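You operate a simulated robot arm through the tools that you are given. There is no shell and no other tool. Be economical: measure what you need, move in short steps, check, and stop when the job is done.

You run a simulated two-armed robot. Do the job below in one go: nothing can be reset, and whatever is moved stays where it is left.

JOB
The black tester plug is out: clip it in and trim the cabinet's level to 0 dB.
Fine: hold the black clip key down while the plug goes in; switch on LEADS, hold TEST down on TONE while the dial turns; the crossover stays in; speaker tester off at the end.

Only the result counts: the job must be done as asked and must still hold three seconds after the hand-in. Knocking over, shifting, dropping, spilling or breaking anything else fails it.

ROBOT AND FRAMES
Two 6-joint arms with two-finger parallel grippers on one trunk, on a base that drives. Base frame: it is fixed to the floor where the robot stands at the start and does not move with it; the origin is under the middle of the robot, x ahead of it, y to its left, z up; the surface under the hand at the start is at about z = 76. Readings come in cm, rad, newtons and seconds.
The left shoulder is at the start at [6, 18.7, 119.7], the right one opposite. With the tool pointing down near the work surface each hand reaches from about 10 to 58 cm from the robot's upright axis, wherever it stands, measured 20 degrees to its own side. Places, roughly: black clip terminal [30, 10, 80]; black tester plug (3x2x5 cm) [60, 10, 90]; cabinet level dial [50, 50, 90]; tester mode dial [50, 30, 90]; tester source switch [50, 20, 90]. Payload 1.57 kg a hand.
The tool frame of a hand sits at the grasp point between the pads (the TCP): z along the fingers, y along the line on which they close. The tips reach 3 cm beyond it. The gripper opens to 11 cm. The fingers are 2.4 cm wide and 1.2 cm thick; the gripper's body (4.8 by 11.2 cm) begins 7.8 cm behind the TCP.
Orientation is that of the tool frame in the base frame, as a unit quaternion [w, x, y, z]. With the fingers straight down and closing along the base's y, the tool's x points along the base's -x, its y along +y and its z along -z.

CONTROLS
- The arms move only by the tool arm_command. It takes "left_commands", "right_commands" or both (then of equal length, played together; a hand with none holds still); each is a list of rows, each a list of 7 numbers: the gripper command, from -1 (shut) to 1 (fully open), values between in proportion, then the shift along the base's x, y, z in units of 100 mm (1.0 is 100 mm), then the turn, a rotation vector about the base's x, y, z in units of 90 degrees (1.0 is 90 degrees). In form: [[gripper, dx, dy, dz, ax, ay, az], ...]. A call has 1 to 12 rows; each row is the pose to reach, as a shift and turn from the pose commanded when the call began. A call with a number of a shift or a turn outside -1 to 1 is refused whole. A row lasts 0.2 s, in which the tool goes at most 5 cm and 0.15 rad; a call with a longer step from one row to the next is refused whole, and so is a gripper value outside its range. A pose out of reach is approached as far as the arm can. The call stops where the force on the tool passes 70 N (or 10 N more than at its start, if that is more) or the arm is blocked; 0.2 s more then pass. Each finger travels about 15.3 cm/s and halts on what it meets, pressing with about 22 N; the grip force reading is that of the motor and also rises with nothing between the fingers. The clock runs only during rows and for 0.2 s after the last one: add rows that repeat a pose to give the fingers time. It gives the time, the measured TCP pose, the force on the tool (base axes), the opening and the grip force at its end, in the units of the frame above (readings bear some noise), with the torque about the TCP (base axes, N m) and any sound that the robot's microphone picked up.
- Cameras (640 x 400 px; columns grow to the right, rows downward): "scene" is now at [-0.73, 2.71, 173.57]; the picture's right is [0.38, -0.92, 0.00], its down [-0.78, -0.32, -0.53] and it looks along [0.49, 0.20, -0.85] (base axes); focal length 261 px, centre (320, 200). "left" rides on the left gripper at [7, -1.6, -14.1] in its tool frame; the picture's right is [0.23, 0.97, 0.00], its down [-0.85, 0.20, -0.48] and it looks along [-0.47, 0.11, 0.88] (tool axes); focal length 222 px, centre (320, 200). "right" rides on the right gripper at [7, 1.6, -14.1] in its tool frame; the picture's right is [-0.23, 0.97, 0.00], its down [-0.86, -0.20, -0.48] and it looks along [-0.47, -0.11, 0.88] (tool axes); focal length 222 px, centre (320, 200). There is no depth. A picture from a camera that has moved, and an enlarged one, comes with that camera's place and axes in the base frame and with its lens. The place of the scene camera against the robot may be out by one fixed shift of up to 1.8 cm in any direction.
- get_image(camera): a new picture of that camera. It takes no simulated time.
- lift_body(by): slides the trunk up (or, below 0, down) by that many cm; the arms and the scene camera ride with it, the base frame stays. It gives what a move gives, with no picture.
- base_move(legs): drives the robot by 1 to 6 legs, each [ahead, left, turn to the left] in cm, cm and rad, along the robot's own axes; the way and the turn of a leg run together, so that a leg with both is an arc; at most 150 cm and 3.142 rad a leg. The arms and the cameras ride along, it lands a little off, and it stops where it bumps. It gives what a move gives.
- pan_tilt(pan, tilt): turns the head with the scene camera to pan (to the left, within 1.501 rad either way) and tilt (down, from -0.506 to 1.204), counted from straight ahead of the robot. It gives what a move gives.
- inspect(camera, box): a new picture of the part [left, top, right, bottom] of that camera's present view, enlarged. It takes no simulated time.
- job_done(): hands the job in; it is judged then, once.

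Work in short steps. Places have to be worked out from the pictures, the camera data and where the tool is seen: move nearer, look again, correct. Check each grasp and each placing, and mend what went wrong. You have 120 turns and 100 pictures in all, those below and enlarged ones among them. Open the grippers and draw the arms clear of the work before you hand the job in, unless the task says otherwise; then end with one line.

The tools are called after "Emit:" by a JSON object that holds its "name" and its "arguments". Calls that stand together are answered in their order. arm_command: Moves the arms, as the interface text tells. Its arguments: {"type":"object","properties":{"left_commands":{"type":"array","items":{"type":"array","items":{"type":"number"}}},"right_commands":{"type":"array","items":{"type":"array","items":{"type":"number"}}}},"required":[]} The other tools are called the same way: lift_body (by) slides the trunk up or down; base_move (legs) drives the base; pan_tilt (pan, tilt) turns the head that bears the scene camera; get_image (camera) takes a picture; inspect (camera, box) takes an enlarged picture of a part of a camera's view; job_done () hands the job in.

At the start:

```text
clock: 0.0
left_tool_pos: [36.66, 39.19, 121.1]
left_orientation: [0.0, 0.0, 1.0, 0.0]
left_contact_force: [0.4, -1.0, 0.1]
left_ft_torque: [0.02, -0.02, 0.0]
left_grip_width: 11.01
left_finger_force: 0.1
right_tool_pos: [28.18, 0.32, 112.94]
right_orientation: [0.0, 0.001, 1.0, -0.001]
right_contact_force: [-1.6, -0.1, -0.2]
right_ft_torque: [-0.04, 0.02, -0.02]
right_grip_width: 10.98
right_finger_force: 0.0
trunk travel left (down, up): [-82.5, 16.5]
robot x, y, heading: [-0.03, -0.31, -0.005]
head pan, tilt: [0.391, 1.014]
```

scene: 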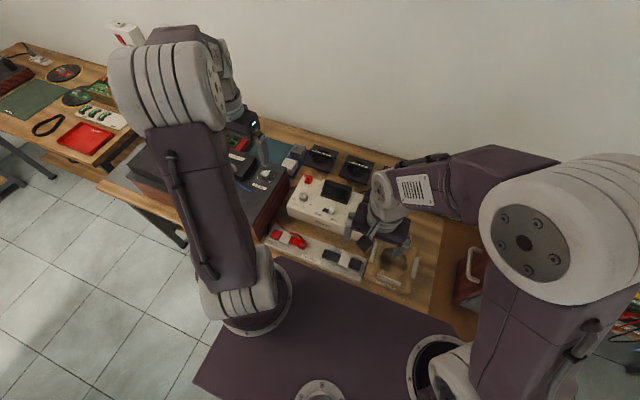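
right: 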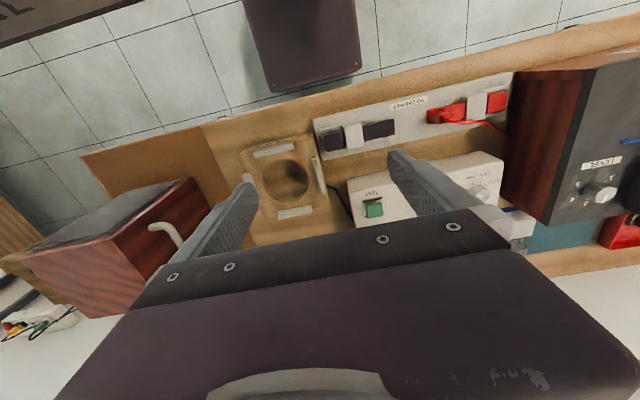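
left: 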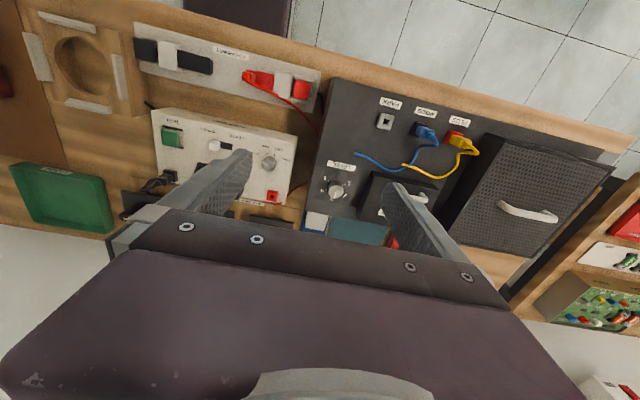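

The left camera shows the tester, the clip strip and the cabinet. I'll enlarge parts to read labels.

Emit:
{"name": "inspect", "arguments": {"camera": "left", "box": [110, 20, 330, 220]}}

Emit:
{"name": "inspect", "arguments": {"camera": "left", "box": [300, 70, 500, 260]}}

Emit:
{"name": "inspect", "arguments": {"camera": "scene", "box": [240, 130, 440, 300]}}

Emit:
{"name": "inspect", "arguments": {"camera": "right", "box": [310, 60, 530, 260]}}

```text
2.00 times, centred on (220, 120) of left
camera zoom: at [29.65, 37.62, 135.24], right [-0.23, 0.97, 0.0], down [0.85, 0.2, 0.48], along [0.47, 0.11, -0.88], focal length 444 px, centre (520, 360)
```

zoom: 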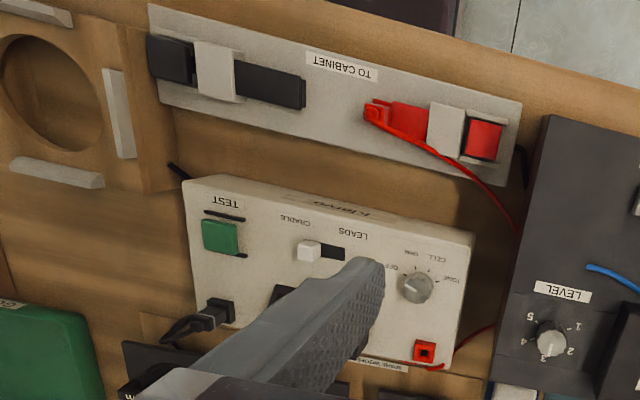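

```text
2.11 times, centred on (400, 165) of left
camera zoom: at [29.65, 37.62, 135.24], right [-0.23, 0.97, 0.0], down [0.85, 0.2, 0.48], along [0.47, 0.11, -0.88], focal length 468 px, centre (152, 274)
```

zoom: 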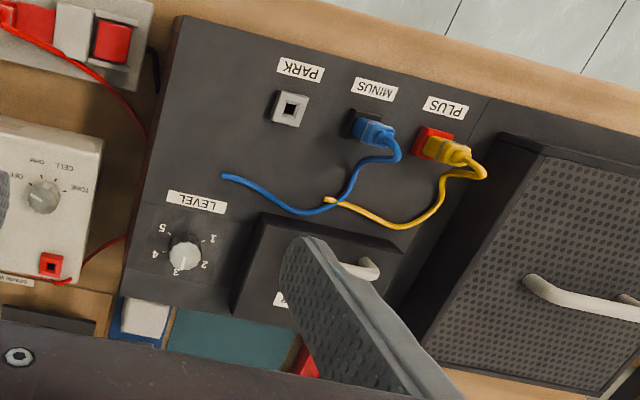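

```text
2.35 times, centred on (340, 215) of scene
camera zoom: at [-0.73, 2.71, 173.57], right [0.38, -0.92, 0.0], down [-0.78, -0.32, -0.53], along [0.49, 0.2, -0.85], focal length 615 px, centre (273, 165)
```

zoom: 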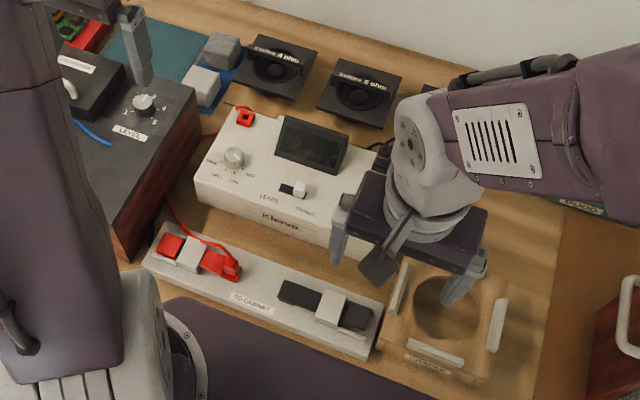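

```text
2.00 times, centred on (420, 160) of right
camera zoom: at [21.11, 1.94, 127.03], right [0.23, 0.97, 0.0], down [0.86, -0.2, 0.48], along [0.47, -0.11, -0.88], focal length 444 px, centre (120, 280)
```

zoom: 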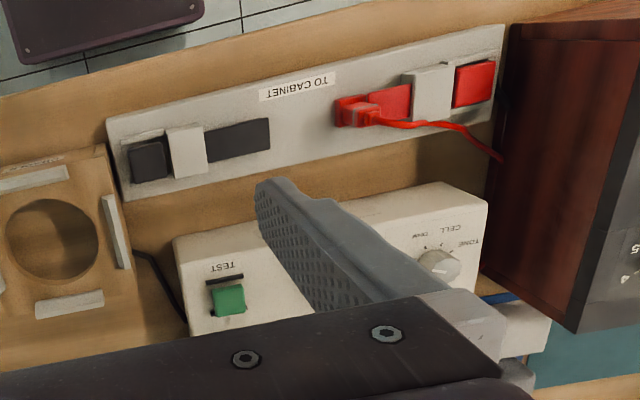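

The black plug seems to sit in the tester's right-rear corner. I'll swing the right hand aside to clear the view and bring the left camera toward the middle.

Emit:
{"name": "arm_command", "arguments": {"right_commands": [[0, 0, -0.4, 0.1, 0, 0, 0], [0, 0, -0.8, 0.2, 0, 0, 0], [0, 0, -1, 0.3, 0, 0, 0], [0, 0, -1, 0.3, 0, 0, 0]], "left_commands": [[0, -0.3, -0.3, -0.1, 0, 0, 0], [0, -0.6, -0.6, -0.2, 0, 0, 0], [0, -0.9, -1, -0.3, 0, 0, 0], [0, -0.9, -1, -0.3, 0, 0, 0]]}}

Emit:
{"name": "arm_command", "arguments": {"right_commands": [[0, 0, -0.4, 0, 0, 0, 0], [0, 0, -0.8, 0, 0, 0, 0], [0, 0, -1, 0, 0, 0, 0], [0, 0, -1, 0, 0, 0, 0]], "left_commands": [[0, 0, -0.3, -0.1, 0, 0, 0], [0, 0, -0.6, -0.2, 0, 0, 0], [0, 0, -0.8, -0.3, 0, 0, 0], [0, 0, -0.8, -0.3, 0, 0, 0]]}}

Emit:
{"name": "get_image", "arguments": {"camera": "left"}}

Emit:
{"name": "get_image", "arguments": {"camera": "scene"}}

```text
refused: row 3 steps farther than a row can; nothing moved
```

```text
clock: 1.0
left_tool_pos: [36.6, 31.29, 118.11]
left_orientation: [-0.001, 0.0, 1.0, 0.0]
left_contact_force: [0.0, 0.1, 0.2]
left_ft_torque: [0.02, -0.04, -0.04]
left_grip_width: 5.5
left_finger_force: 0.0
right_tool_pos: [27.92, -9.75, 113.02]
right_orientation: [0.0, 0.001, 1.0, -0.001]
right_contact_force: [0.2, -0.3, -0.1]
right_ft_torque: [-0.01, -0.01, -0.02]
right_grip_width: 5.51
right_finger_force: 0.0
trunk travel left (down, up): [-82.5, 16.5]
robot x, y, heading: [-0.41, -0.67, 0.004]
head pan, tilt: [0.391, 1.014]
```

```text
92 pictures are left
camera left: at [29.63, 29.61, 132.2], right [-0.23, 0.97, 0.0], down [0.85, 0.2, 0.48], along [0.47, 0.11, -0.88], focal length 222 px, centre (320, 200)
```

left: 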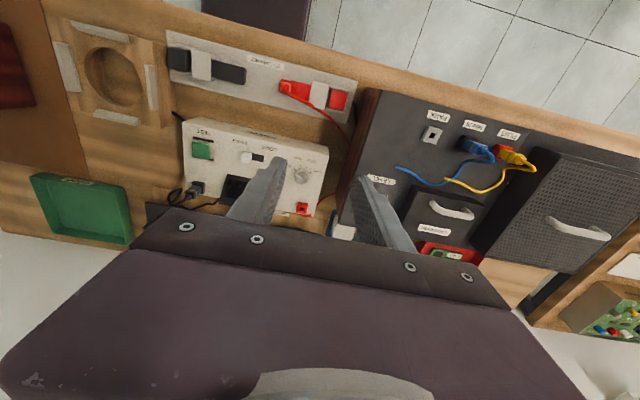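

```text
91 pictures are left
camera scene: at [-0.72, 2.77, 173.57], right [0.38, -0.92, 0.0], down [-0.78, -0.32, -0.53], along [0.49, 0.2, -0.85], focal length 261 px, centre (320, 200)
```

scene: 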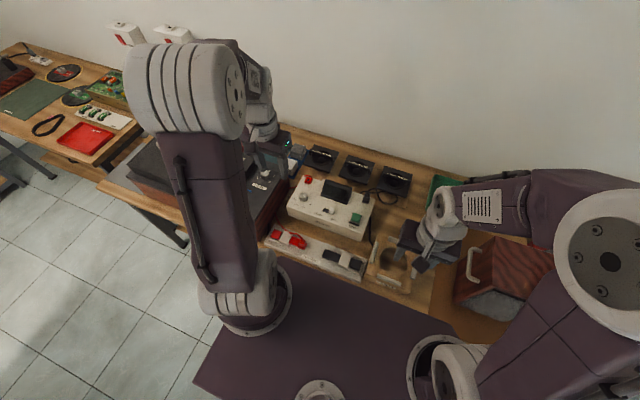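

Next I bring the left camera closer and push the right hand further aside.

Emit:
{"name": "arm_command", "arguments": {"right_commands": [[0, -0.1, -0.4, 0, 0, 0, 0], [0, -0.2, -0.8, 0, 0, 0, 0], [0, -0.3, -1, 0, 0, 0, 0], [0, -0.3, -1, 0, 0, 0, 0]], "left_commands": [[0, -0.25, -0.3, -0.25, 0, 0, 0], [0, -0.5, -0.6, -0.5, 0, 0, 0], [0, -0.75, -0.9, -0.75, 0, 0, 0], [0, -1, -1, -1, 0, 0, 0], [0, -1, -1, -1, 0, 0, 0]]}}

```text
refused: give rows for one hand, or as many for the one as for the other
```

Same motion with equal row counts.

Emit:
{"name": "arm_command", "arguments": {"right_commands": [[0, -0.1, -0.4, 0, 0, 0, 0], [0, -0.2, -0.8, 0, 0, 0, 0], [0, -0.3, -1, 0, 0, 0, 0], [0, -0.3, -1, 0, 0, 0, 0], [0, -0.3, -1, 0, 0, 0, 0]], "left_commands": [[0, -0.25, -0.3, -0.25, 0, 0, 0], [0, -0.5, -0.6, -0.5, 0, 0, 0], [0, -0.75, -0.9, -0.75, 0, 0, 0], [0, -1, -1, -1, 0, 0, 0], [0, -1, -1, -1, 0, 0, 0]]}}

Emit:
{"name": "get_image", "arguments": {"camera": "left"}}

Emit:
{"name": "inspect", "arguments": {"camera": "scene", "box": [260, 140, 460, 290]}}

```text
clock: 2.2
left_tool_pos: [27.65, 21.32, 108.6]
left_orientation: [-0.001, 0.0, 1.0, 0.0]
left_contact_force: [-0.4, 0.4, -0.5]
left_ft_torque: [0.0, 0.02, -0.01]
left_grip_width: 5.49
left_finger_force: 0.1
left hand out of reach, approached as far as the arm can: row 4, 5
right_tool_pos: [26.36, -19.91, 113.56]
right_orientation: [-0.001, 0.0, 1.0, 0.0]
right_contact_force: [0.8, 0.3, 1.1]
right_ft_torque: [0.02, 0.0, 0.01]
right_grip_width: 5.5
right_finger_force: 0.0
right hand out of reach, approached as far as the arm can: row 2, 3, 4, 5
trunk travel left (down, up): [-82.5, 16.5]
robot x, y, heading: [0.02, -0.27, 0.0]
head pan, tilt: [0.391, 1.014]
```

```text
90 pictures are left
camera left: at [20.69, 19.7, 122.62], right [-0.23, 0.97, 0.0], down [0.86, 0.2, 0.48], along [0.46, 0.11, -0.88], focal length 222 px, centre (320, 200)
```

left: 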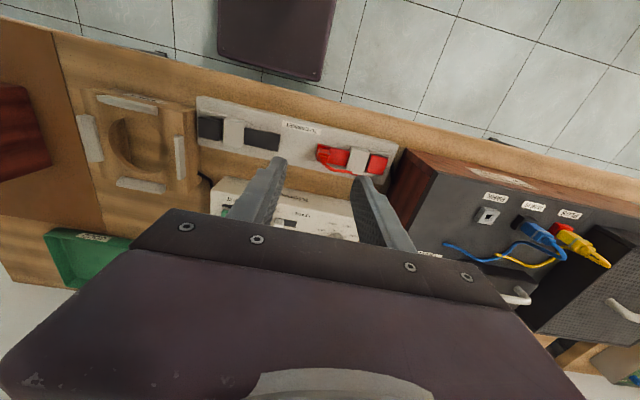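

```text
2.67 times, centred on (360, 215) of scene
camera zoom: at [-0.7, 2.72, 173.57], right [0.38, -0.92, 0.0], down [-0.78, -0.32, -0.53], along [0.49, 0.2, -0.85], focal length 697 px, centre (213, 160)
```

zoom: 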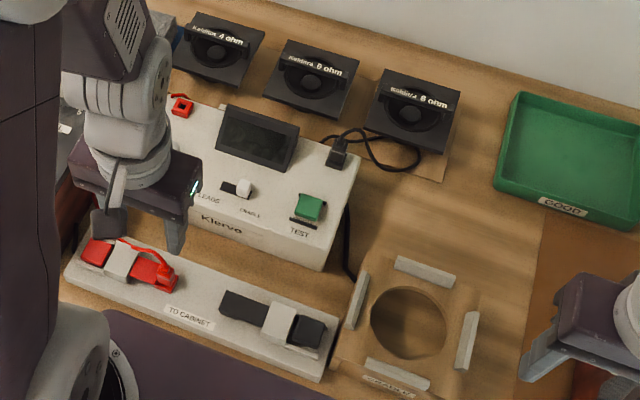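

I'll withdraw the left hand and use the right camera, lowered near the black clip terminal.

Emit:
{"name": "arm_command", "arguments": {"left_commands": [[0, 0.25, 0.3, 0.15, 0, 0, 0], [0, 0.5, 0.6, 0.25, 0, 0, 0], [0, 0.75, 0.9, 0.25, 0, 0, 0], [0, 0.9, 1, 0.25, 0, 0, 0], [0, 0.9, 1, 0.25, 0, 0, 0]], "right_commands": [[0, 0.2, 0.35, 0, 0, 0, 0], [0, 0.2, 0.7, -0.2, 0, 0, 0], [0, 0.2, 1, -0.5, 0, 0, 0], [0, 0.2, 1, -0.8, 0, 0, 0], [0, 0.2, 1, -1, 0, 0, 0]]}}

Emit:
{"name": "arm_command", "arguments": {"right_commands": [[0, 0, 0.4, -0.15, 0, 0, 0], [0, 0, 0.8, -0.2, 0, 0, 0], [0, 0, 0.8, -0.2, 0, 0, 0]]}}

Emit:
{"name": "get_image", "arguments": {"camera": "right"}}

```text
clock: 3.4
left_tool_pos: [36.6, 31.38, 111.07]
left_orientation: [0.0, 0.0, 1.0, 0.0]
left_contact_force: [-0.1, -0.2, 0.6]
left_ft_torque: [-0.02, 0.01, 0.0]
left_grip_width: 5.52
left_finger_force: 0.0
right_tool_pos: [28.3, -9.72, 103.32]
right_orientation: [0.0, 0.0, 1.0, 0.0]
right_contact_force: [0.4, 0.3, -0.1]
right_ft_torque: [0.03, -0.03, 0.0]
right_grip_width: 5.48
right_finger_force: 0.0
trunk travel left (down, up): [-82.5, 16.5]
robot x, y, heading: [-0.03, -0.54, -0.003]
head pan, tilt: [0.391, 1.014]
```

```text
clock: 4.2
left_tool_pos: [36.51, 31.39, 111.17]
left_orientation: [0.0, 0.0, 1.0, 0.0]
left_contact_force: [-0.3, 0.1, -0.2]
left_ft_torque: [-0.03, -0.01, 0.0]
left_grip_width: 5.48
left_finger_force: 0.1
right_tool_pos: [28.28, -1.91, 101.59]
right_orientation: [0.0, 0.001, 1.0, 0.001]
right_contact_force: [-0.4, -0.6, 1.0]
right_ft_torque: [0.01, 0.0, 0.0]
right_grip_width: 5.47
right_finger_force: 0.1
trunk travel left (down, up): [-82.5, 16.5]
robot x, y, heading: [-0.1, -0.16, -0.001]
head pan, tilt: [0.391, 1.014]
```

```text
88 pictures are left
camera right: at [21.38, -0.31, 115.57], right [0.23, 0.97, 0.0], down [0.85, -0.2, 0.48], along [0.47, -0.11, -0.88], focal length 222 px, centre (320, 200)
```

right: 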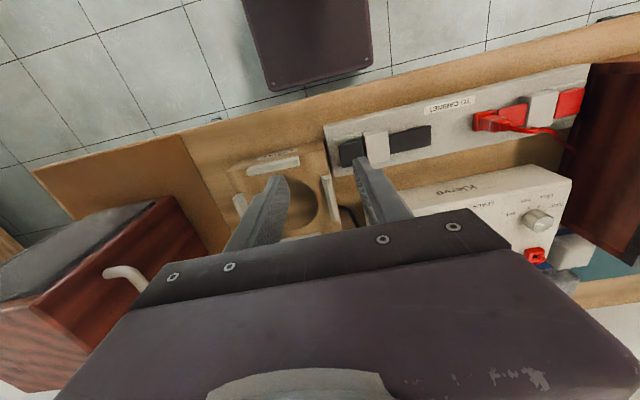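

Emit:
{"name": "inspect", "arguments": {"camera": "right", "box": [310, 60, 470, 190]}}

Emit:
{"name": "inspect", "arguments": {"camera": "right", "box": [440, 60, 600, 190]}}

Emit:
{"name": "inspect", "arguments": {"camera": "scene", "box": [340, 160, 430, 230]}}

```text
3.08 times, centred on (390, 125) of right
camera zoom: at [21.38, -0.31, 115.57], right [0.23, 0.97, 0.0], down [0.85, -0.2, 0.48], along [0.47, -0.11, -0.88], focal length 684 px, centre (105, 431)
```

zoom: 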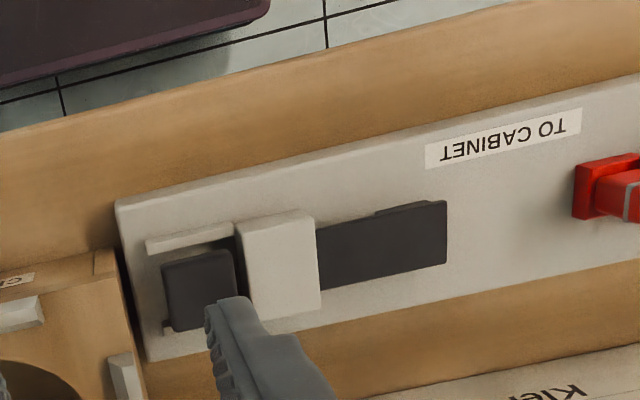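

```text
3.08 times, centred on (520, 125) of right
camera zoom: at [21.38, -0.31, 115.57], right [0.23, 0.97, 0.0], down [0.85, -0.2, 0.48], along [0.47, -0.11, -0.88], focal length 684 px, centre (-295, 431)
```

zoom: 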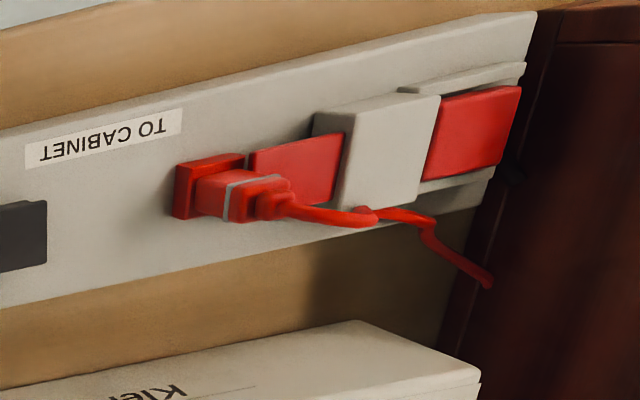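

```text
5.71 times, centred on (385, 195) of scene
camera zoom: at [-0.77, 2.56, 173.57], right [0.38, -0.92, 0.0], down [-0.78, -0.32, -0.53], along [0.49, 0.2, -0.85], focal length 1493 px, centre (-51, 229)
```

zoom: 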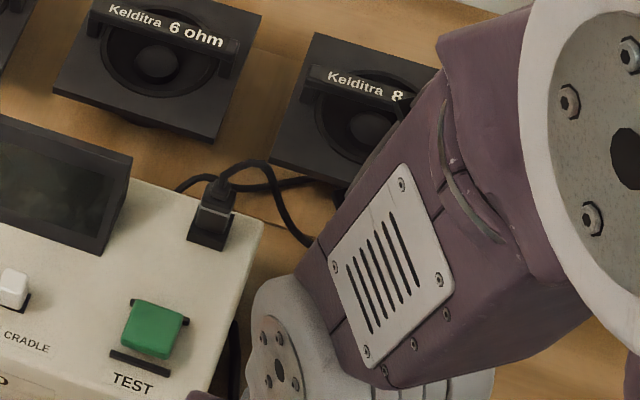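

The terminal's black key is near [33, 2], its plug socket at the lever's far end near [33, 13.5], and the red one shows that the plug stands upright. The plug at x≈60 is far off, so I raise the hands and drive a little ahead and left.

Emit:
{"name": "arm_command", "arguments": {"right_commands": [[0, 0, -0.3, 0.4, 0, 0, 0], [0, 0, -0.7, 0.7, 0, 0, 0], [0, 0, -1, 0.9, 0, 0, 0], [0, 0, -1, 0.9, 0, 0, 0]], "left_commands": [[0, 0, 0, 0.3, 0, 0, 0], [0, 0, 0, 0.5, 0, 0, 0], [0, 0, 0, 0.5, 0, 0, 0], [0, 0, 0, 0.5, 0, 0, 0]]}}

Emit:
{"name": "base_move", "arguments": {"legs": [[5, 8, 0]]}}

Emit:
{"name": "get_image", "arguments": {"camera": "left"}}

Emit:
{"name": "pan_tilt", "arguments": {"pan": 0.1, "tilt": 1.0}}

Emit:
{"name": "get_image", "arguments": {"camera": "scene"}}

```text
clock: 5.2
left_tool_pos: [36.59, 31.26, 115.91]
left_orientation: [0.0, 0.001, 1.0, -0.001]
left_contact_force: [0.0, -0.2, -1.3]
left_ft_torque: [0.01, 0.01, -0.01]
left_grip_width: 5.52
left_finger_force: 0.1
right_tool_pos: [28.24, -12.06, 110.67]
right_orientation: [0.0, 0.0, 1.0, 0.0]
right_contact_force: [0.1, -0.6, 0.1]
right_ft_torque: [-0.02, 0.03, 0.03]
right_grip_width: 5.5
right_finger_force: 0.1
trunk travel left (down, up): [-82.5, 16.5]
robot x, y, heading: [-0.1, 0.11, -0.006]
head pan, tilt: [0.391, 1.014]
```

```text
clock: 6.3
left_tool_pos: [41.54, 38.98, 116.06]
left_orientation: [0.001, 0.0, 1.0, 0.001]
left_contact_force: [-0.5, -0.2, 0.6]
left_ft_torque: [0.01, -0.04, 0.01]
left_grip_width: 5.49
left_finger_force: 0.1
right_tool_pos: [33.27, -4.25, 110.61]
right_orientation: [0.002, 0.0, 1.0, 0.002]
right_contact_force: [-0.5, -0.5, 0.3]
right_ft_torque: [0.02, 0.0, -0.01]
right_grip_width: 5.52
right_finger_force: 0.0
trunk travel left (down, up): [-82.5, 16.5]
robot x, y, heading: [4.76, 8.22, -0.001]
head pan, tilt: [0.391, 1.014]
```

```text
84 pictures are left
camera left: at [34.53, 37.39, 130.19], right [-0.23, 0.97, 0.0], down [0.85, 0.2, 0.48], along [0.47, 0.11, -0.88], focal length 222 px, centre (320, 200)
```

left: 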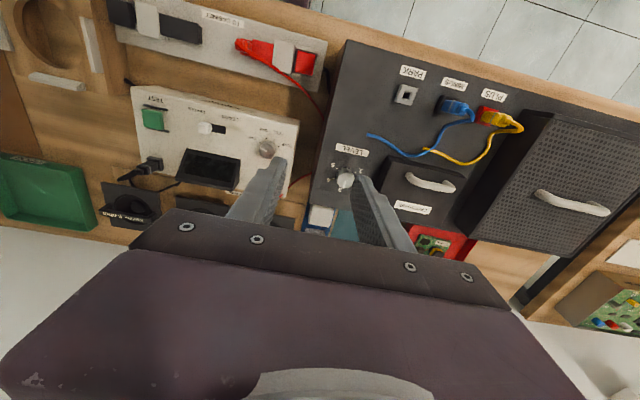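

```text
clock: 7.1
left_tool_pos: [41.83, 39.6, 115.91]
left_orientation: [0.0, -0.001, 1.0, -0.001]
left_contact_force: [-0.5, 0.3, -0.9]
left_ft_torque: [-0.03, 0.04, -0.04]
left_grip_width: 5.47
left_finger_force: 0.0
right_tool_pos: [33.62, -3.91, 110.54]
right_orientation: [-0.001, 0.0, 1.0, -0.001]
right_contact_force: [0.4, 0.6, -0.5]
right_ft_torque: [-0.03, 0.0, -0.03]
right_grip_width: 5.48
right_finger_force: 0.0
trunk travel left (down, up): [-82.5, 16.5]
robot x, y, heading: [5.16, 8.08, -0.006]
head pan, tilt: [0.099, 1.0]
```

```text
83 pictures are left
camera scene: at [5.03, 9.04, 173.66], right [0.1, -0.99, 0.0], down [-0.84, -0.08, -0.54], along [0.54, 0.05, -0.84], focal length 261 px, centre (320, 200)
```

scene: 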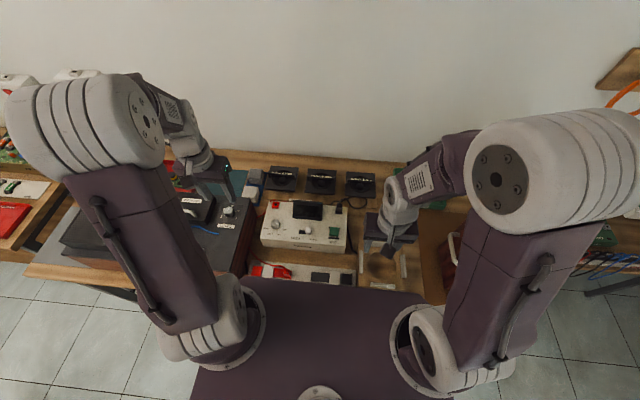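

From the left view: plug ≈[55, 11], TEST ≈[47, 11], switch ≈[47, 20], mode dial ≈[48, 30], level dial ≈[50, 46]. I'll clear the right hand and take the left camera nearer to the plug.

Emit:
{"name": "arm_command", "arguments": {"right_commands": [[0, 0, -0.4, 0, 0, 0, 0], [0, 0, -0.8, 0, 0, 0, 0], [0, 0, -1, 0, 0, 0, 0]], "left_commands": [[0, 0, -0.4, 0, 0, 0, 0], [0, 0, -0.8, 0, 0, 0, 0], [0, 0, -1, 0, 0, 0, 0]]}}

Emit:
{"name": "arm_command", "arguments": {"left_commands": [[0, 0.1, -0.4, 0, 0, 0, 0], [0, 0.2, -0.8, 0, 0, 0, 0], [0, 0.3, -1, -0.3, 0, 0, 0], [0, 0.3, -1, -0.6, 0, 0, 0], [0, 0.3, -1, -0.6, 0, 0, 0]]}}

Emit:
{"name": "get_image", "arguments": {"camera": "left"}}

Emit:
{"name": "inspect", "arguments": {"camera": "scene", "box": [230, 160, 390, 290]}}

```text
clock: 7.9
left_tool_pos: [41.69, 29.38, 115.97]
left_orientation: [0.001, 0.0, 1.0, 0.0]
left_contact_force: [0.0, 0.2, -0.2]
left_ft_torque: [0.01, 0.06, 0.0]
left_grip_width: 5.51
left_finger_force: 0.1
right_tool_pos: [33.31, -14.19, 110.48]
right_orientation: [0.0, 0.0, 1.0, 0.0]
right_contact_force: [0.8, -0.2, 0.6]
right_ft_torque: [-0.03, 0.0, 0.02]
right_grip_width: 5.49
right_finger_force: 0.0
trunk travel left (down, up): [-82.5, 16.5]
robot x, y, heading: [4.64, 7.76, 0.002]
head pan, tilt: [0.099, 1.0]
```

```text
clock: 9.1
left_tool_pos: [44.67, 19.41, 109.94]
left_orientation: [0.0, 0.0, 1.0, 0.0]
left_contact_force: [-0.2, -0.7, 0.3]
left_ft_torque: [-0.02, -0.03, 0.01]
left_grip_width: 5.5
left_finger_force: 0.0
right_tool_pos: [33.08, -14.17, 110.42]
right_orientation: [0.001, -0.001, 1.0, 0.0]
right_contact_force: [-0.3, 0.3, -0.2]
right_ft_torque: [0.02, -0.01, 0.02]
right_grip_width: 5.5
right_finger_force: 0.0
trunk travel left (down, up): [-82.5, 16.5]
robot x, y, heading: [5.21, 8.18, 0.004]
head pan, tilt: [0.099, 1.0]
```

```text
82 pictures are left
camera left: at [37.68, 17.81, 124.0], right [-0.23, 0.97, 0.0], down [0.85, 0.2, 0.48], along [0.47, 0.11, -0.88], focal length 222 px, centre (320, 200)
```

left: 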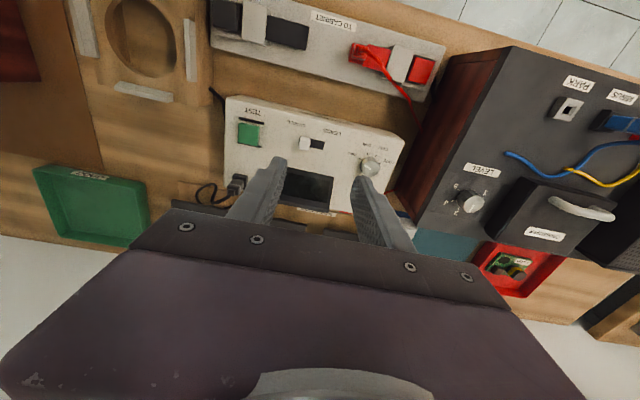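

```text
3.08 times, centred on (310, 225) of scene
camera zoom: at [4.8, 8.77, 173.66], right [0.1, -1.0, 0.0], down [-0.84, -0.08, -0.54], along [0.54, 0.05, -0.84], focal length 804 px, centre (351, 123)
```

zoom: 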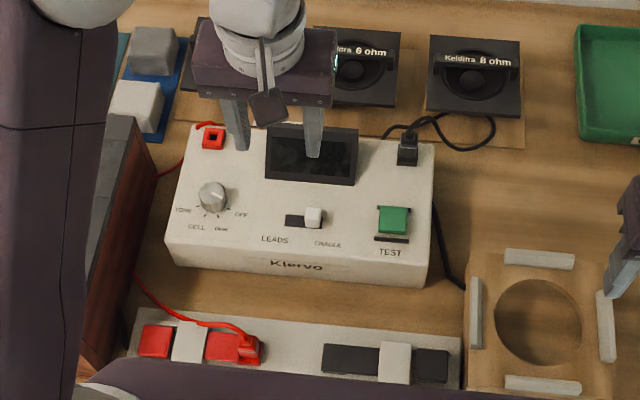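

Emit:
{"name": "inspect", "arguments": {"camera": "left", "box": [190, 80, 290, 210]}}

Emit:
{"name": "inspect", "arguments": {"camera": "scene", "box": [310, 180, 370, 250]}}

```text
3.08 times, centred on (240, 145) of left
camera zoom: at [37.68, 17.81, 124.0], right [-0.23, 0.97, 0.0], down [0.85, 0.2, 0.48], along [0.47, 0.11, -0.88], focal length 684 px, centre (566, 369)
```

zoom: 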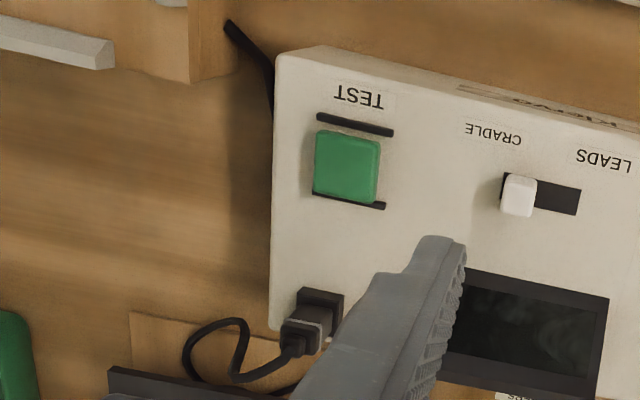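

```text
5.71 times, centred on (340, 215) of scene
camera zoom: at [4.8, 8.77, 173.66], right [0.1, -1.0, 0.0], down [-0.84, -0.08, -0.54], along [0.54, 0.05, -0.84], focal length 1493 px, centre (206, 114)
```

zoom: 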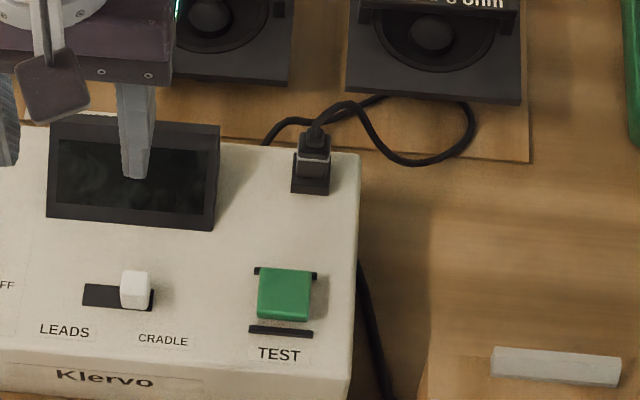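

Triangulation puts the tester top near z≈85 and the parked plug near [57, 7]. I'll turn the left hand −90° about z (to close along x, camera on the +y side) while moving above the plug.

Emit:
{"name": "arm_command", "arguments": {"left_commands": [[0, 0.09, -0.09, 0, 0, 0, -0.09], [0, 0.18, -0.18, 0, 0, 0, -0.18], [0, 0.27, -0.27, 0, 0, 0, -0.27], [0, 0.36, -0.36, 0, 0, 0, -0.36], [0, 0.45, -0.45, 0, 0, 0, -0.45], [0, 0.54, -0.54, 0, 0, 0, -0.54], [0, 0.63, -0.63, 0, 0, 0, -0.63], [0, 0.72, -0.72, 0, 0, 0, -0.72], [0, 0.81, -0.81, 0, 0, 0, -0.81], [0, 0.9, -0.9, 0, 0, 0, -0.9], [0, 1, -1, -0.1, 0, 0, -0.99], [0, 1, -1, -0.1, 0, 0, -1]]}}

Emit:
{"name": "get_image", "arguments": {"camera": "left"}}

```text
clock: 11.7
left_tool_pos: [54.56, 9.32, 109.0]
left_orientation: [-0.001, 0.708, 0.706, 0.0]
left_contact_force: [-0.1, 0.5, -0.8]
left_ft_torque: [0.04, -0.03, -0.02]
left_grip_width: 5.51
left_finger_force: 0.0
right_tool_pos: [33.18, -14.18, 110.44]
right_orientation: [0.001, 0.0, 1.0, 0.0]
right_contact_force: [0.2, 0.1, 0.0]
right_ft_torque: [0.03, 0.01, 0.0]
right_grip_width: 5.51
right_finger_force: 0.0
trunk travel left (down, up): [-82.5, 16.5]
robot x, y, heading: [4.9, 8.17, -0.002]
head pan, tilt: [0.099, 1.0]
```

```text
78 pictures are left
camera left: at [53.03, 16.24, 123.05], right [0.97, 0.22, 0.0], down [0.2, -0.86, 0.48], along [0.11, -0.47, -0.88], focal length 222 px, centre (320, 200)
```

left: 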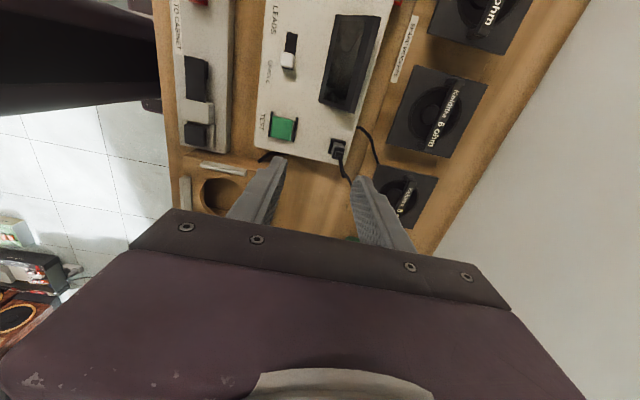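

The plug projects to about [58, 7]. I'll come down half way over it and look again.

Emit:
{"name": "arm_command", "arguments": {"left_commands": [[0, 0.15, -0.1, -0.3, 0, 0, 0], [0, 0.33, -0.22, -0.6, 0, 0, 0], [0, 0.33, -0.22, -0.9, 0, 0, 0], [0, 0.33, -0.22, -0.9, 0, 0, 0]]}}

Emit:
{"name": "get_image", "arguments": {"camera": "left"}}

Emit:
{"name": "inspect", "arguments": {"camera": "scene", "box": [310, 180, 370, 250]}}

```text
clock: 12.7
left_tool_pos: [58.02, 7.18, 100.17]
left_orientation: [0.0, 0.708, 0.706, 0.0]
left_contact_force: [-0.6, 0.2, 0.5]
left_ft_torque: [-0.05, 0.02, 0.02]
left_grip_width: 5.48
left_finger_force: 0.1
right_tool_pos: [33.29, -13.98, 110.48]
right_orientation: [0.0, 0.0, 1.0, 0.001]
right_contact_force: [0.2, -0.7, 0.7]
right_ft_torque: [0.02, -0.01, -0.02]
right_grip_width: 5.51
right_finger_force: 0.1
trunk travel left (down, up): [-82.5, 16.5]
robot x, y, heading: [4.74, 7.78, 0.001]
head pan, tilt: [0.099, 1.0]
```

```text
77 pictures are left
camera left: at [56.44, 14.25, 114.2], right [0.97, 0.23, 0.0], down [0.2, -0.85, 0.48], along [0.11, -0.47, -0.88], focal length 222 px, centre (320, 200)
```

left: 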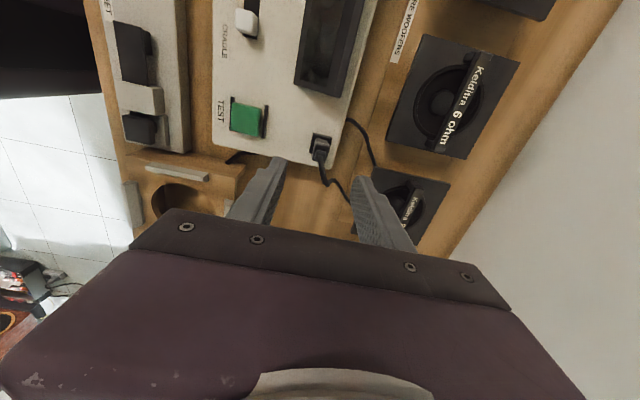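

```text
5.71 times, centred on (340, 215) of scene
camera zoom: at [4.88, 8.79, 173.66], right [0.1, -1.0, 0.0], down [-0.84, -0.08, -0.54], along [0.54, 0.05, -0.84], focal length 1493 px, centre (206, 114)
```

zoom: 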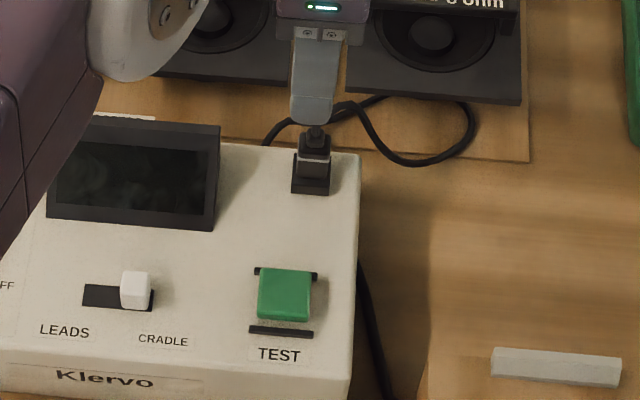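

Plug ≈[58.1, 7.0]; body spans z≈87.6–90 over its park socket. Descend so fingertips end near z≈88 and check.

Emit:
{"name": "arm_command", "arguments": {"left_commands": [[0, 0.0, -0.02, -0.3, 0, 0, 0], [0, 0.0, -0.02, -0.6, 0, 0, 0], [0, 0.0, -0.02, -0.85, 0, 0, 0], [0, 0.0, -0.02, -0.9, 0, 0, 0], [0, 0.0, -0.02, -0.9, 0, 0, 0]]}}

Emit:
{"name": "inspect", "arguments": {"camera": "left", "box": [200, 90, 440, 240]}}

Emit:
{"name": "inspect", "arguments": {"camera": "scene", "box": [310, 180, 370, 250]}}

```text
clock: 13.9
left_tool_pos: [58.1, 6.88, 90.94]
left_orientation: [0.0, 0.707, 0.707, 0.0]
left_contact_force: [0.7, 0.4, -0.7]
left_ft_torque: [0.0, -0.03, -0.01]
left_grip_width: 5.48
left_finger_force: 0.0
right_tool_pos: [33.22, -14.08, 110.38]
right_orientation: [0.0, 0.0, 1.0, 0.0]
right_contact_force: [0.2, 0.7, -0.5]
right_ft_torque: [0.02, 0.01, -0.01]
right_grip_width: 5.49
right_finger_force: 0.0
trunk travel left (down, up): [-82.5, 16.5]
robot x, y, heading: [5.24, 8.11, -0.002]
head pan, tilt: [0.099, 1.0]
```

```text
2.67 times, centred on (320, 165) of left
camera zoom: at [56.37, 13.9, 105.0], right [0.97, 0.23, 0.0], down [0.2, -0.85, 0.48], along [0.11, -0.47, -0.88], focal length 592 px, centre (320, 293)
```

zoom: 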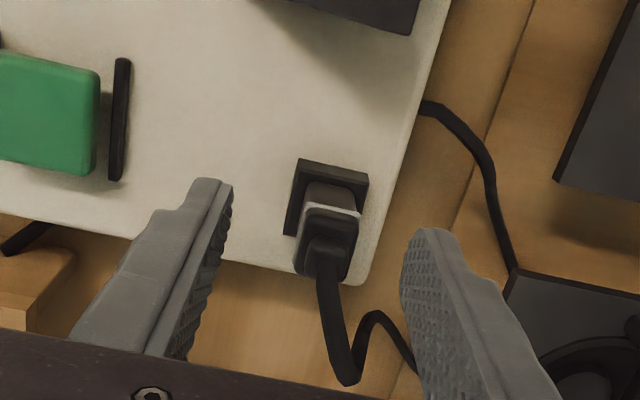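

```text
5.71 times, centred on (340, 215) of scene
camera zoom: at [4.89, 8.79, 173.66], right [0.1, -1.0, 0.0], down [-0.84, -0.08, -0.54], along [0.54, 0.05, -0.84], focal length 1493 px, centre (206, 114)
```

zoom: 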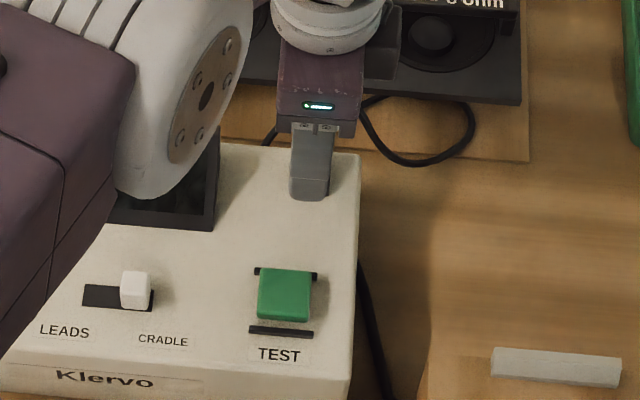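

The fingers straddle the plug symmetrically. Lower 1 cm more and close.

Emit:
{"name": "arm_command", "arguments": {"left_commands": [[0, 0.02, 0, -0.1, 0, 0, 0], [-0.5, 0.02, 0, -0.1, 0, 0, 0], [-1, 0.02, 0, -0.1, 0, 0, 0], [-1, 0.02, 0, -0.1, 0, 0, 0], [-1, 0.02, 0, -0.1, 0, 0, 0]]}}

Emit:
{"name": "inspect", "arguments": {"camera": "left", "box": [200, 90, 440, 240]}}

```text
clock: 15.1
left_tool_pos: [58.21, 6.85, 89.92]
left_orientation: [0.0, 0.707, 0.707, 0.0]
left_contact_force: [0.6, 0.1, -0.6]
left_ft_torque: [0.0, -0.02, -0.01]
left_grip_width: 1.6
left_finger_force: 21.9
right_tool_pos: [33.27, -14.12, 110.49]
right_orientation: [0.0, 0.0, 1.0, 0.0]
right_contact_force: [-0.9, 1.0, 0.7]
right_ft_torque: [-0.02, -0.02, 0.01]
right_grip_width: 5.49
right_finger_force: 0.1
trunk travel left (down, up): [-82.5, 16.5]
robot x, y, heading: [4.76, 7.9, 0.004]
head pan, tilt: [0.099, 1.0]
```

```text
2.67 times, centred on (320, 165) of left
camera zoom: at [56.6, 13.91, 104.02], right [0.97, 0.23, 0.0], down [0.2, -0.85, 0.48], along [0.11, -0.47, -0.88], focal length 592 px, centre (320, 293)
```

zoom: 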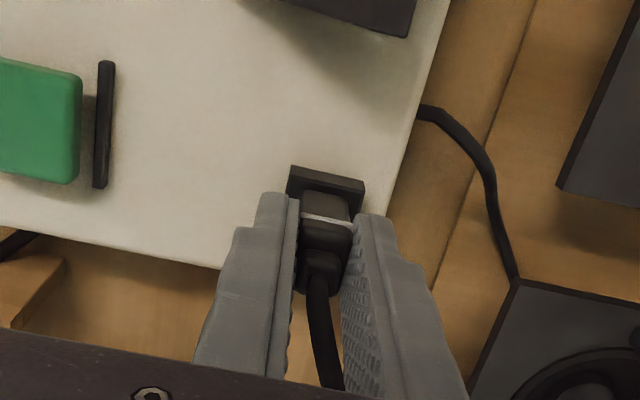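

Gripped at 1.6 cm. Pull it straight up.

Emit:
{"name": "arm_command", "arguments": {"left_commands": [[-1, 0, 0, 0.1, 0, 0, 0], [-1, 0, 0, 0.2, 0, 0, 0], [-1, 0, 0, 0.4, 0, 0, 0], [-1, 0, 0, 0.7, 0, 0, 0], [-1, 0, 0, 1, 0, 0, 0], [-1, 0, 0, 1, 0, 0, 0]]}}

Emit:
{"name": "inspect", "arguments": {"camera": "left", "box": [200, 90, 440, 240]}}

Emit:
{"name": "inspect", "arguments": {"camera": "scene", "box": [300, 160, 380, 240]}}

```text
clock: 16.5
left_tool_pos: [58.32, 6.76, 99.98]
left_orientation: [0.0, 0.707, 0.707, 0.0]
left_contact_force: [-0.6, -0.3, -0.2]
left_ft_torque: [0.03, -0.01, -0.01]
left_grip_width: 1.57
left_finger_force: 21.5
right_tool_pos: [33.25, -14.06, 110.42]
right_orientation: [0.0, 0.0, 1.0, 0.0]
right_contact_force: [-0.6, -0.1, -0.1]
right_ft_torque: [0.02, 0.01, 0.03]
right_grip_width: 5.49
right_finger_force: 0.1
trunk travel left (down, up): [-82.5, 16.5]
robot x, y, heading: [4.88, 8.39, 0.004]
head pan, tilt: [0.099, 1.0]
```

```text
2.67 times, centred on (320, 165) of left
camera zoom: at [56.65, 13.78, 114.05], right [0.97, 0.23, 0.0], down [0.2, -0.86, 0.48], along [0.11, -0.47, -0.88], focal length 592 px, centre (320, 293)
```

zoom: 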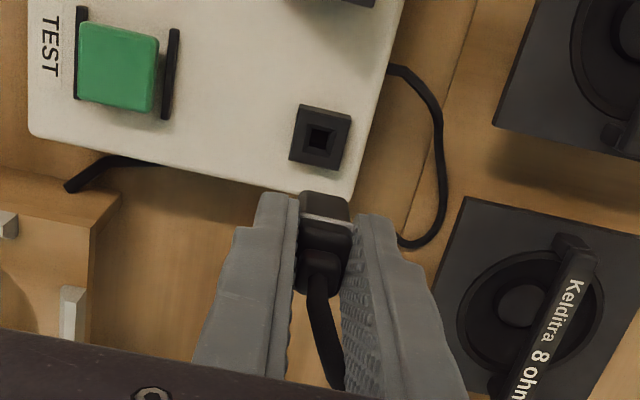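

```text
5.00 times, centred on (340, 200) of scene
camera zoom: at [4.94, 8.79, 173.66], right [0.1, -1.0, 0.0], down [-0.84, -0.08, -0.54], along [0.54, 0.05, -0.84], focal length 1307 px, centre (220, 200)
```

zoom: 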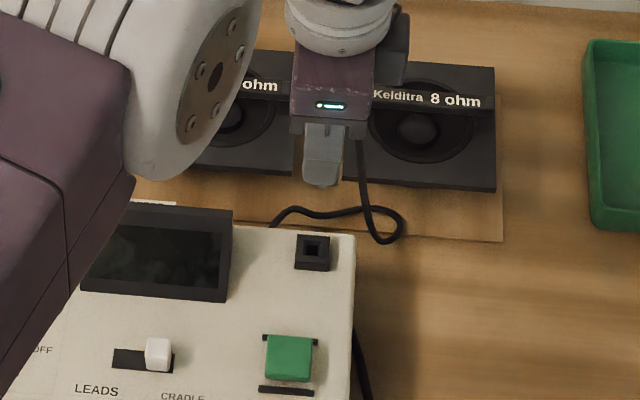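

Plug is out. Its park socket top is z≈85.3, so seated TCP is ≈4.6 above a socket top. Now carry the plug toward the clip terminal.

Emit:
{"name": "arm_command", "arguments": {"left_commands": [[-1, -0.2, 0.1, 0.1, 0, 0, 0], [-1, -0.6, 0.2, 0.1, 0, 0, 0], [-1, -1, 0.4, 0.1, 0, 0, 0], [-1, -1, 0.4, 0.1, 0, 0, 0]]}}

Emit:
{"name": "arm_command", "arguments": {"left_commands": [[-1, -0.4, 0.2, 0, 0, 0, 0], [-1, -0.8, 0.3, 0, 0, 0, 0], [-1, -1, 0.5, 0, 0, 0, 0], [-1, -1, 0.5, 0, 0, 0, 0]]}}

Emit:
{"name": "arm_command", "arguments": {"left_commands": [[-1, -0.3, 0, 0, 0, 0, 0], [-1, -0.5, 0.2, 0, 0, 0, 0], [-1, -0.5, 0.2, 0, 0, 0, 0]]}}

Emit:
{"name": "get_image", "arguments": {"camera": "left"}}

Emit:
{"name": "get_image", "arguments": {"camera": "scene"}}

```text
clock: 17.5
left_tool_pos: [48.41, 10.89, 100.98]
left_orientation: [0.0, 0.707, 0.707, 0.001]
left_contact_force: [0.1, 1.0, -0.1]
left_ft_torque: [0.01, 0.02, 0.01]
left_grip_width: 1.6
left_finger_force: 22.5
right_tool_pos: [33.29, -14.09, 110.41]
right_orientation: [0.0, 0.001, 1.0, 0.001]
right_contact_force: [-0.2, -0.2, 0.4]
right_ft_torque: [-0.01, 0.02, -0.03]
right_grip_width: 5.49
right_finger_force: 0.1
trunk travel left (down, up): [-82.5, 16.5]
robot x, y, heading: [4.86, 8.35, -0.001]
head pan, tilt: [0.099, 1.0]
```

```text
clock: 18.5
left_tool_pos: [38.32, 15.82, 100.91]
left_orientation: [0.0, 0.707, 0.707, 0.0]
left_contact_force: [-0.4, -0.4, -1.3]
left_ft_torque: [-0.01, 0.02, 0.02]
left_grip_width: 1.6
left_finger_force: 21.8
right_tool_pos: [33.22, -14.12, 110.45]
right_orientation: [0.0, 0.0, 1.0, 0.001]
right_contact_force: [0.8, -0.5, 0.1]
right_ft_torque: [-0.02, -0.02, -0.03]
right_grip_width: 5.49
right_finger_force: 0.1
trunk travel left (down, up): [-82.5, 16.5]
robot x, y, heading: [4.6, 7.9, -0.002]
head pan, tilt: [0.099, 1.0]
```

```text
clock: 19.3
left_tool_pos: [33.22, 17.8, 100.96]
left_orientation: [0.0, 0.707, 0.707, 0.0]
left_contact_force: [-0.3, 0.3, 0.3]
left_ft_torque: [0.02, 0.02, -0.02]
left_grip_width: 1.6
left_finger_force: 22.0
right_tool_pos: [33.44, -14.15, 110.51]
right_orientation: [0.0, 0.0, 1.0, 0.0]
right_contact_force: [0.8, 0.2, -0.1]
right_ft_torque: [-0.01, -0.02, -0.01]
right_grip_width: 5.52
right_finger_force: 0.0
trunk travel left (down, up): [-82.5, 16.5]
robot x, y, heading: [4.69, 8.21, -0.002]
head pan, tilt: [0.099, 1.0]
```

```text
70 pictures are left
camera left: at [31.65, 24.78, 115.05], right [0.97, 0.23, 0.0], down [0.2, -0.86, 0.48], along [0.11, -0.47, -0.88], focal length 222 px, centre (320, 200)
```

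left: 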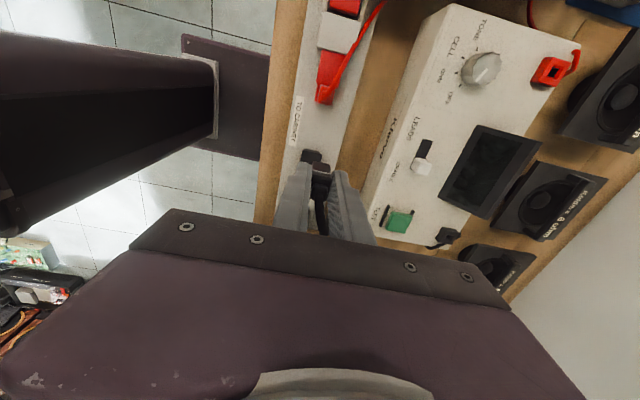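

```text
69 pictures are left
camera scene: at [4.97, 8.78, 173.66], right [0.1, -1.0, 0.0], down [-0.84, -0.08, -0.54], along [0.54, 0.05, -0.84], focal length 261 px, centre (320, 200)
```

scene: 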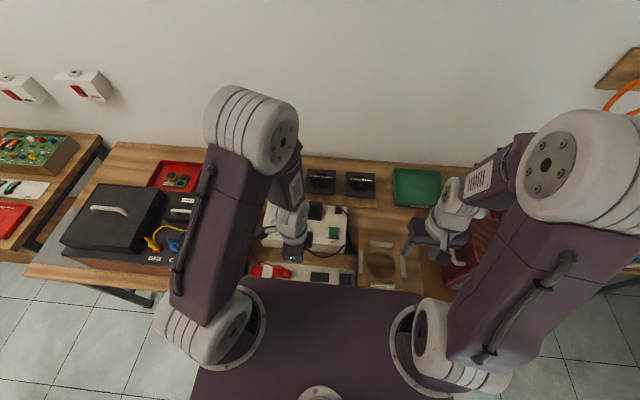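

Now turn the right hand +90° (camera outward, closed fingers) and bring it before the key for measurement.

Emit:
{"name": "arm_command", "arguments": {"right_commands": [[-1, 0, 0, 0, 0, 0, 0.09], [-1, 0, 0, 0, 0, 0, 0.18], [-1, 0, 0, -0.05, 0, 0, 0.27], [-1, 0, 0, -0.1, 0, 0, 0.36], [-1, 0, 0, -0.2, 0, 0, 0.45], [-1, 0, 0.05, -0.3, 0, 0, 0.54], [-1, 0, 0.1, -0.4, 0, 0, 0.63], [-1, 0, 0.2, -0.5, 0, 0, 0.72], [-1, 0, 0.3, -0.6, 0, 0, 0.81], [-1, 0, 0.4, -0.6, 0, 0, 0.9], [-1, 0, 0.5, -0.6, 0, 0, 0.99], [-1, 0, 0.5, -0.6, 0, 0, 1]]}}

Emit:
{"name": "get_image", "arguments": {"camera": "right"}}

Emit:
{"name": "inspect", "arguments": {"camera": "left", "box": [260, 70, 380, 200]}}

```text
clock: 21.9
left_tool_pos: [33.21, 17.86, 100.92]
left_orientation: [0.0, 0.707, 0.707, 0.0]
left_contact_force: [-1.1, -0.4, -0.9]
left_ft_torque: [-0.02, 0.0, -0.02]
left_grip_width: 1.6
left_finger_force: 22.0
right_tool_pos: [33.46, -9.2, 104.56]
right_orientation: [0.0, 0.707, -0.707, 0.0]
right_contact_force: [-0.2, 0.7, 0.7]
right_ft_torque: [-0.02, 0.0, 0.02]
right_grip_width: 0.02
right_finger_force: 21.3
trunk travel left (down, up): [-82.5, 16.5]
robot x, y, heading: [5.3, 8.17, -0.0]
head pan, tilt: [0.099, 1.0]
```

```text
68 pictures are left
camera right: at [31.77, -16.03, 118.6], right [-0.97, 0.23, 0.0], down [0.2, 0.86, 0.48], along [0.11, 0.47, -0.88], focal length 222 px, centre (320, 200)
```

right: 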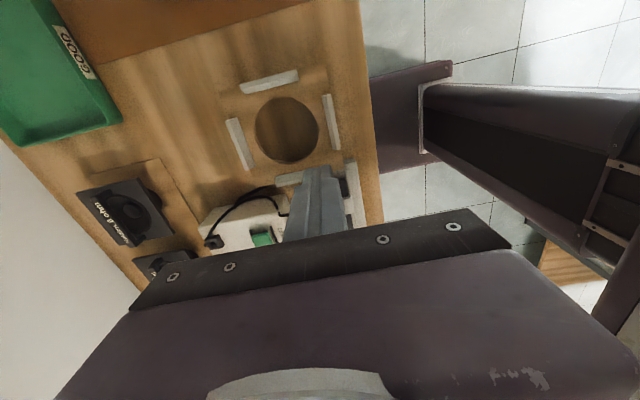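

```text
3.08 times, centred on (320, 135) of left
camera zoom: at [31.64, 24.76, 115.06], right [0.97, 0.23, 0.0], down [0.2, -0.86, 0.48], along [0.11, -0.47, -0.88], focal length 684 px, centre (320, 400)
```

zoom: 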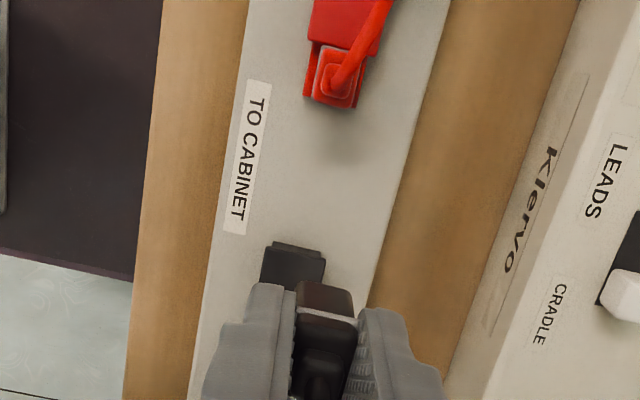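

Black lever end is near y≈14.4; key ≈[33, 2]. I tilt the right hand ~18° outward (for wrist clearance) and move above the key.

Emit:
{"name": "arm_command", "arguments": {"right_commands": [[-1, 0, 0.3, -0.2, 0.06, 0, 0], [-1, 0, 0.6, -0.5, 0.12, 0, 0], [-1, -0.03, 0.9, -0.8, 0.2, 0, 0], [-1, -0.03, 1, -1, 0.2, 0, 0], [-1, -0.03, 1, -1, 0.2, 0, 0]]}}

Emit:
{"name": "arm_command", "arguments": {"right_commands": [[-1, 0, 0.1, -0.2, 0, 0, 0], [-1, 0, 0.1, -0.3, 0, 0, 0], [-1, 0, 0.1, -0.3, 0, 0, 0]]}}

Emit:
{"name": "get_image", "arguments": {"camera": "right"}}

Emit:
{"name": "inspect", "arguments": {"camera": "scene", "box": [250, 230, 400, 310]}}

```text
clock: 23.1
left_tool_pos: [33.18, 17.74, 100.96]
left_orientation: [0.0, 0.707, 0.707, 0.0]
left_contact_force: [-0.2, 0.4, -0.7]
left_ft_torque: [-0.03, 0.0, -0.03]
left_grip_width: 1.58
left_finger_force: 22.7
right_tool_pos: [38.35, 1.75, 97.94]
right_orientation: [0.108, -0.698, 0.699, 0.112]
right_contact_force: [-0.1, -0.1, -0.6]
right_ft_torque: [0.01, -0.02, -0.04]
right_grip_width: 0.01
right_finger_force: 20.9
right hand out of reach, approached as far as the arm can: row 1, 2, 3, 4, 5
trunk travel left (down, up): [-82.5, 16.5]
robot x, y, heading: [5.11, 8.06, 0.0]
head pan, tilt: [0.099, 1.0]
```

```text
clock: 23.9
left_tool_pos: [33.17, 17.71, 101.09]
left_orientation: [0.0, 0.707, 0.707, 0.0]
left_contact_force: [-0.6, 0.9, 0.0]
left_ft_torque: [0.0, 0.01, -0.01]
left_grip_width: 1.6
left_finger_force: 22.2
right_tool_pos: [39.55, 3.0, 95.59]
right_orientation: [0.109, -0.697, 0.699, 0.112]
right_contact_force: [-0.7, 0.2, 0.4]
right_ft_torque: [0.01, 0.04, 0.0]
right_grip_width: 0.0
right_finger_force: 21.9
right hand out of reach, approached as far as the arm can: row 1, 2, 3
trunk travel left (down, up): [-82.5, 16.5]
robot x, y, heading: [4.95, 7.99, -0.001]
head pan, tilt: [0.099, 1.0]
```

```text
66 pictures are left
camera right: at [37.92, -8.03, 106.8], right [-0.97, 0.22, 0.08], down [0.2, 0.67, 0.72], along [0.1, 0.71, -0.69], focal length 222 px, centre (320, 200)
```

right: 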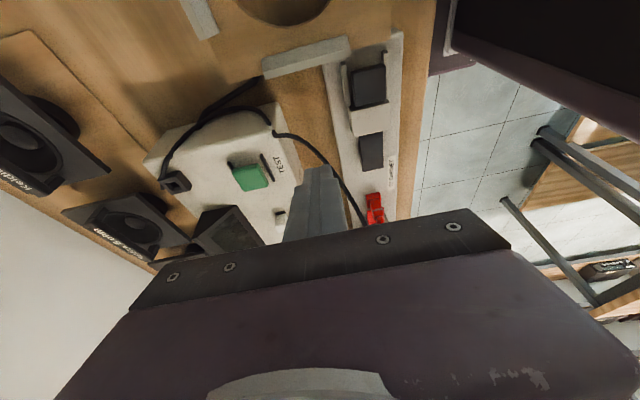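

```text
4.27 times, centred on (325, 270) of scene
camera zoom: at [4.84, 8.75, 173.66], right [0.1, -1.0, 0.0], down [-0.84, -0.08, -0.54], along [0.54, 0.05, -0.84], focal length 1115 px, centre (299, -99)
```

zoom: 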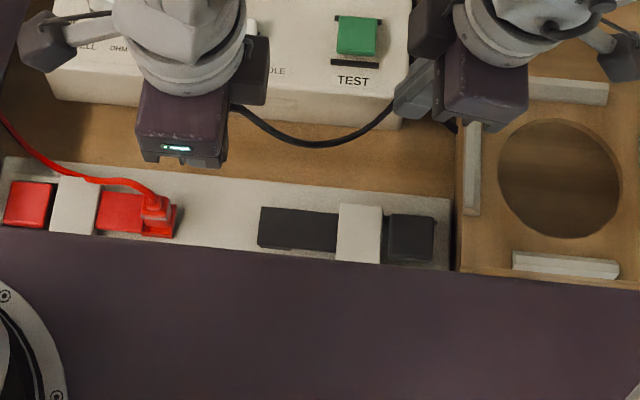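

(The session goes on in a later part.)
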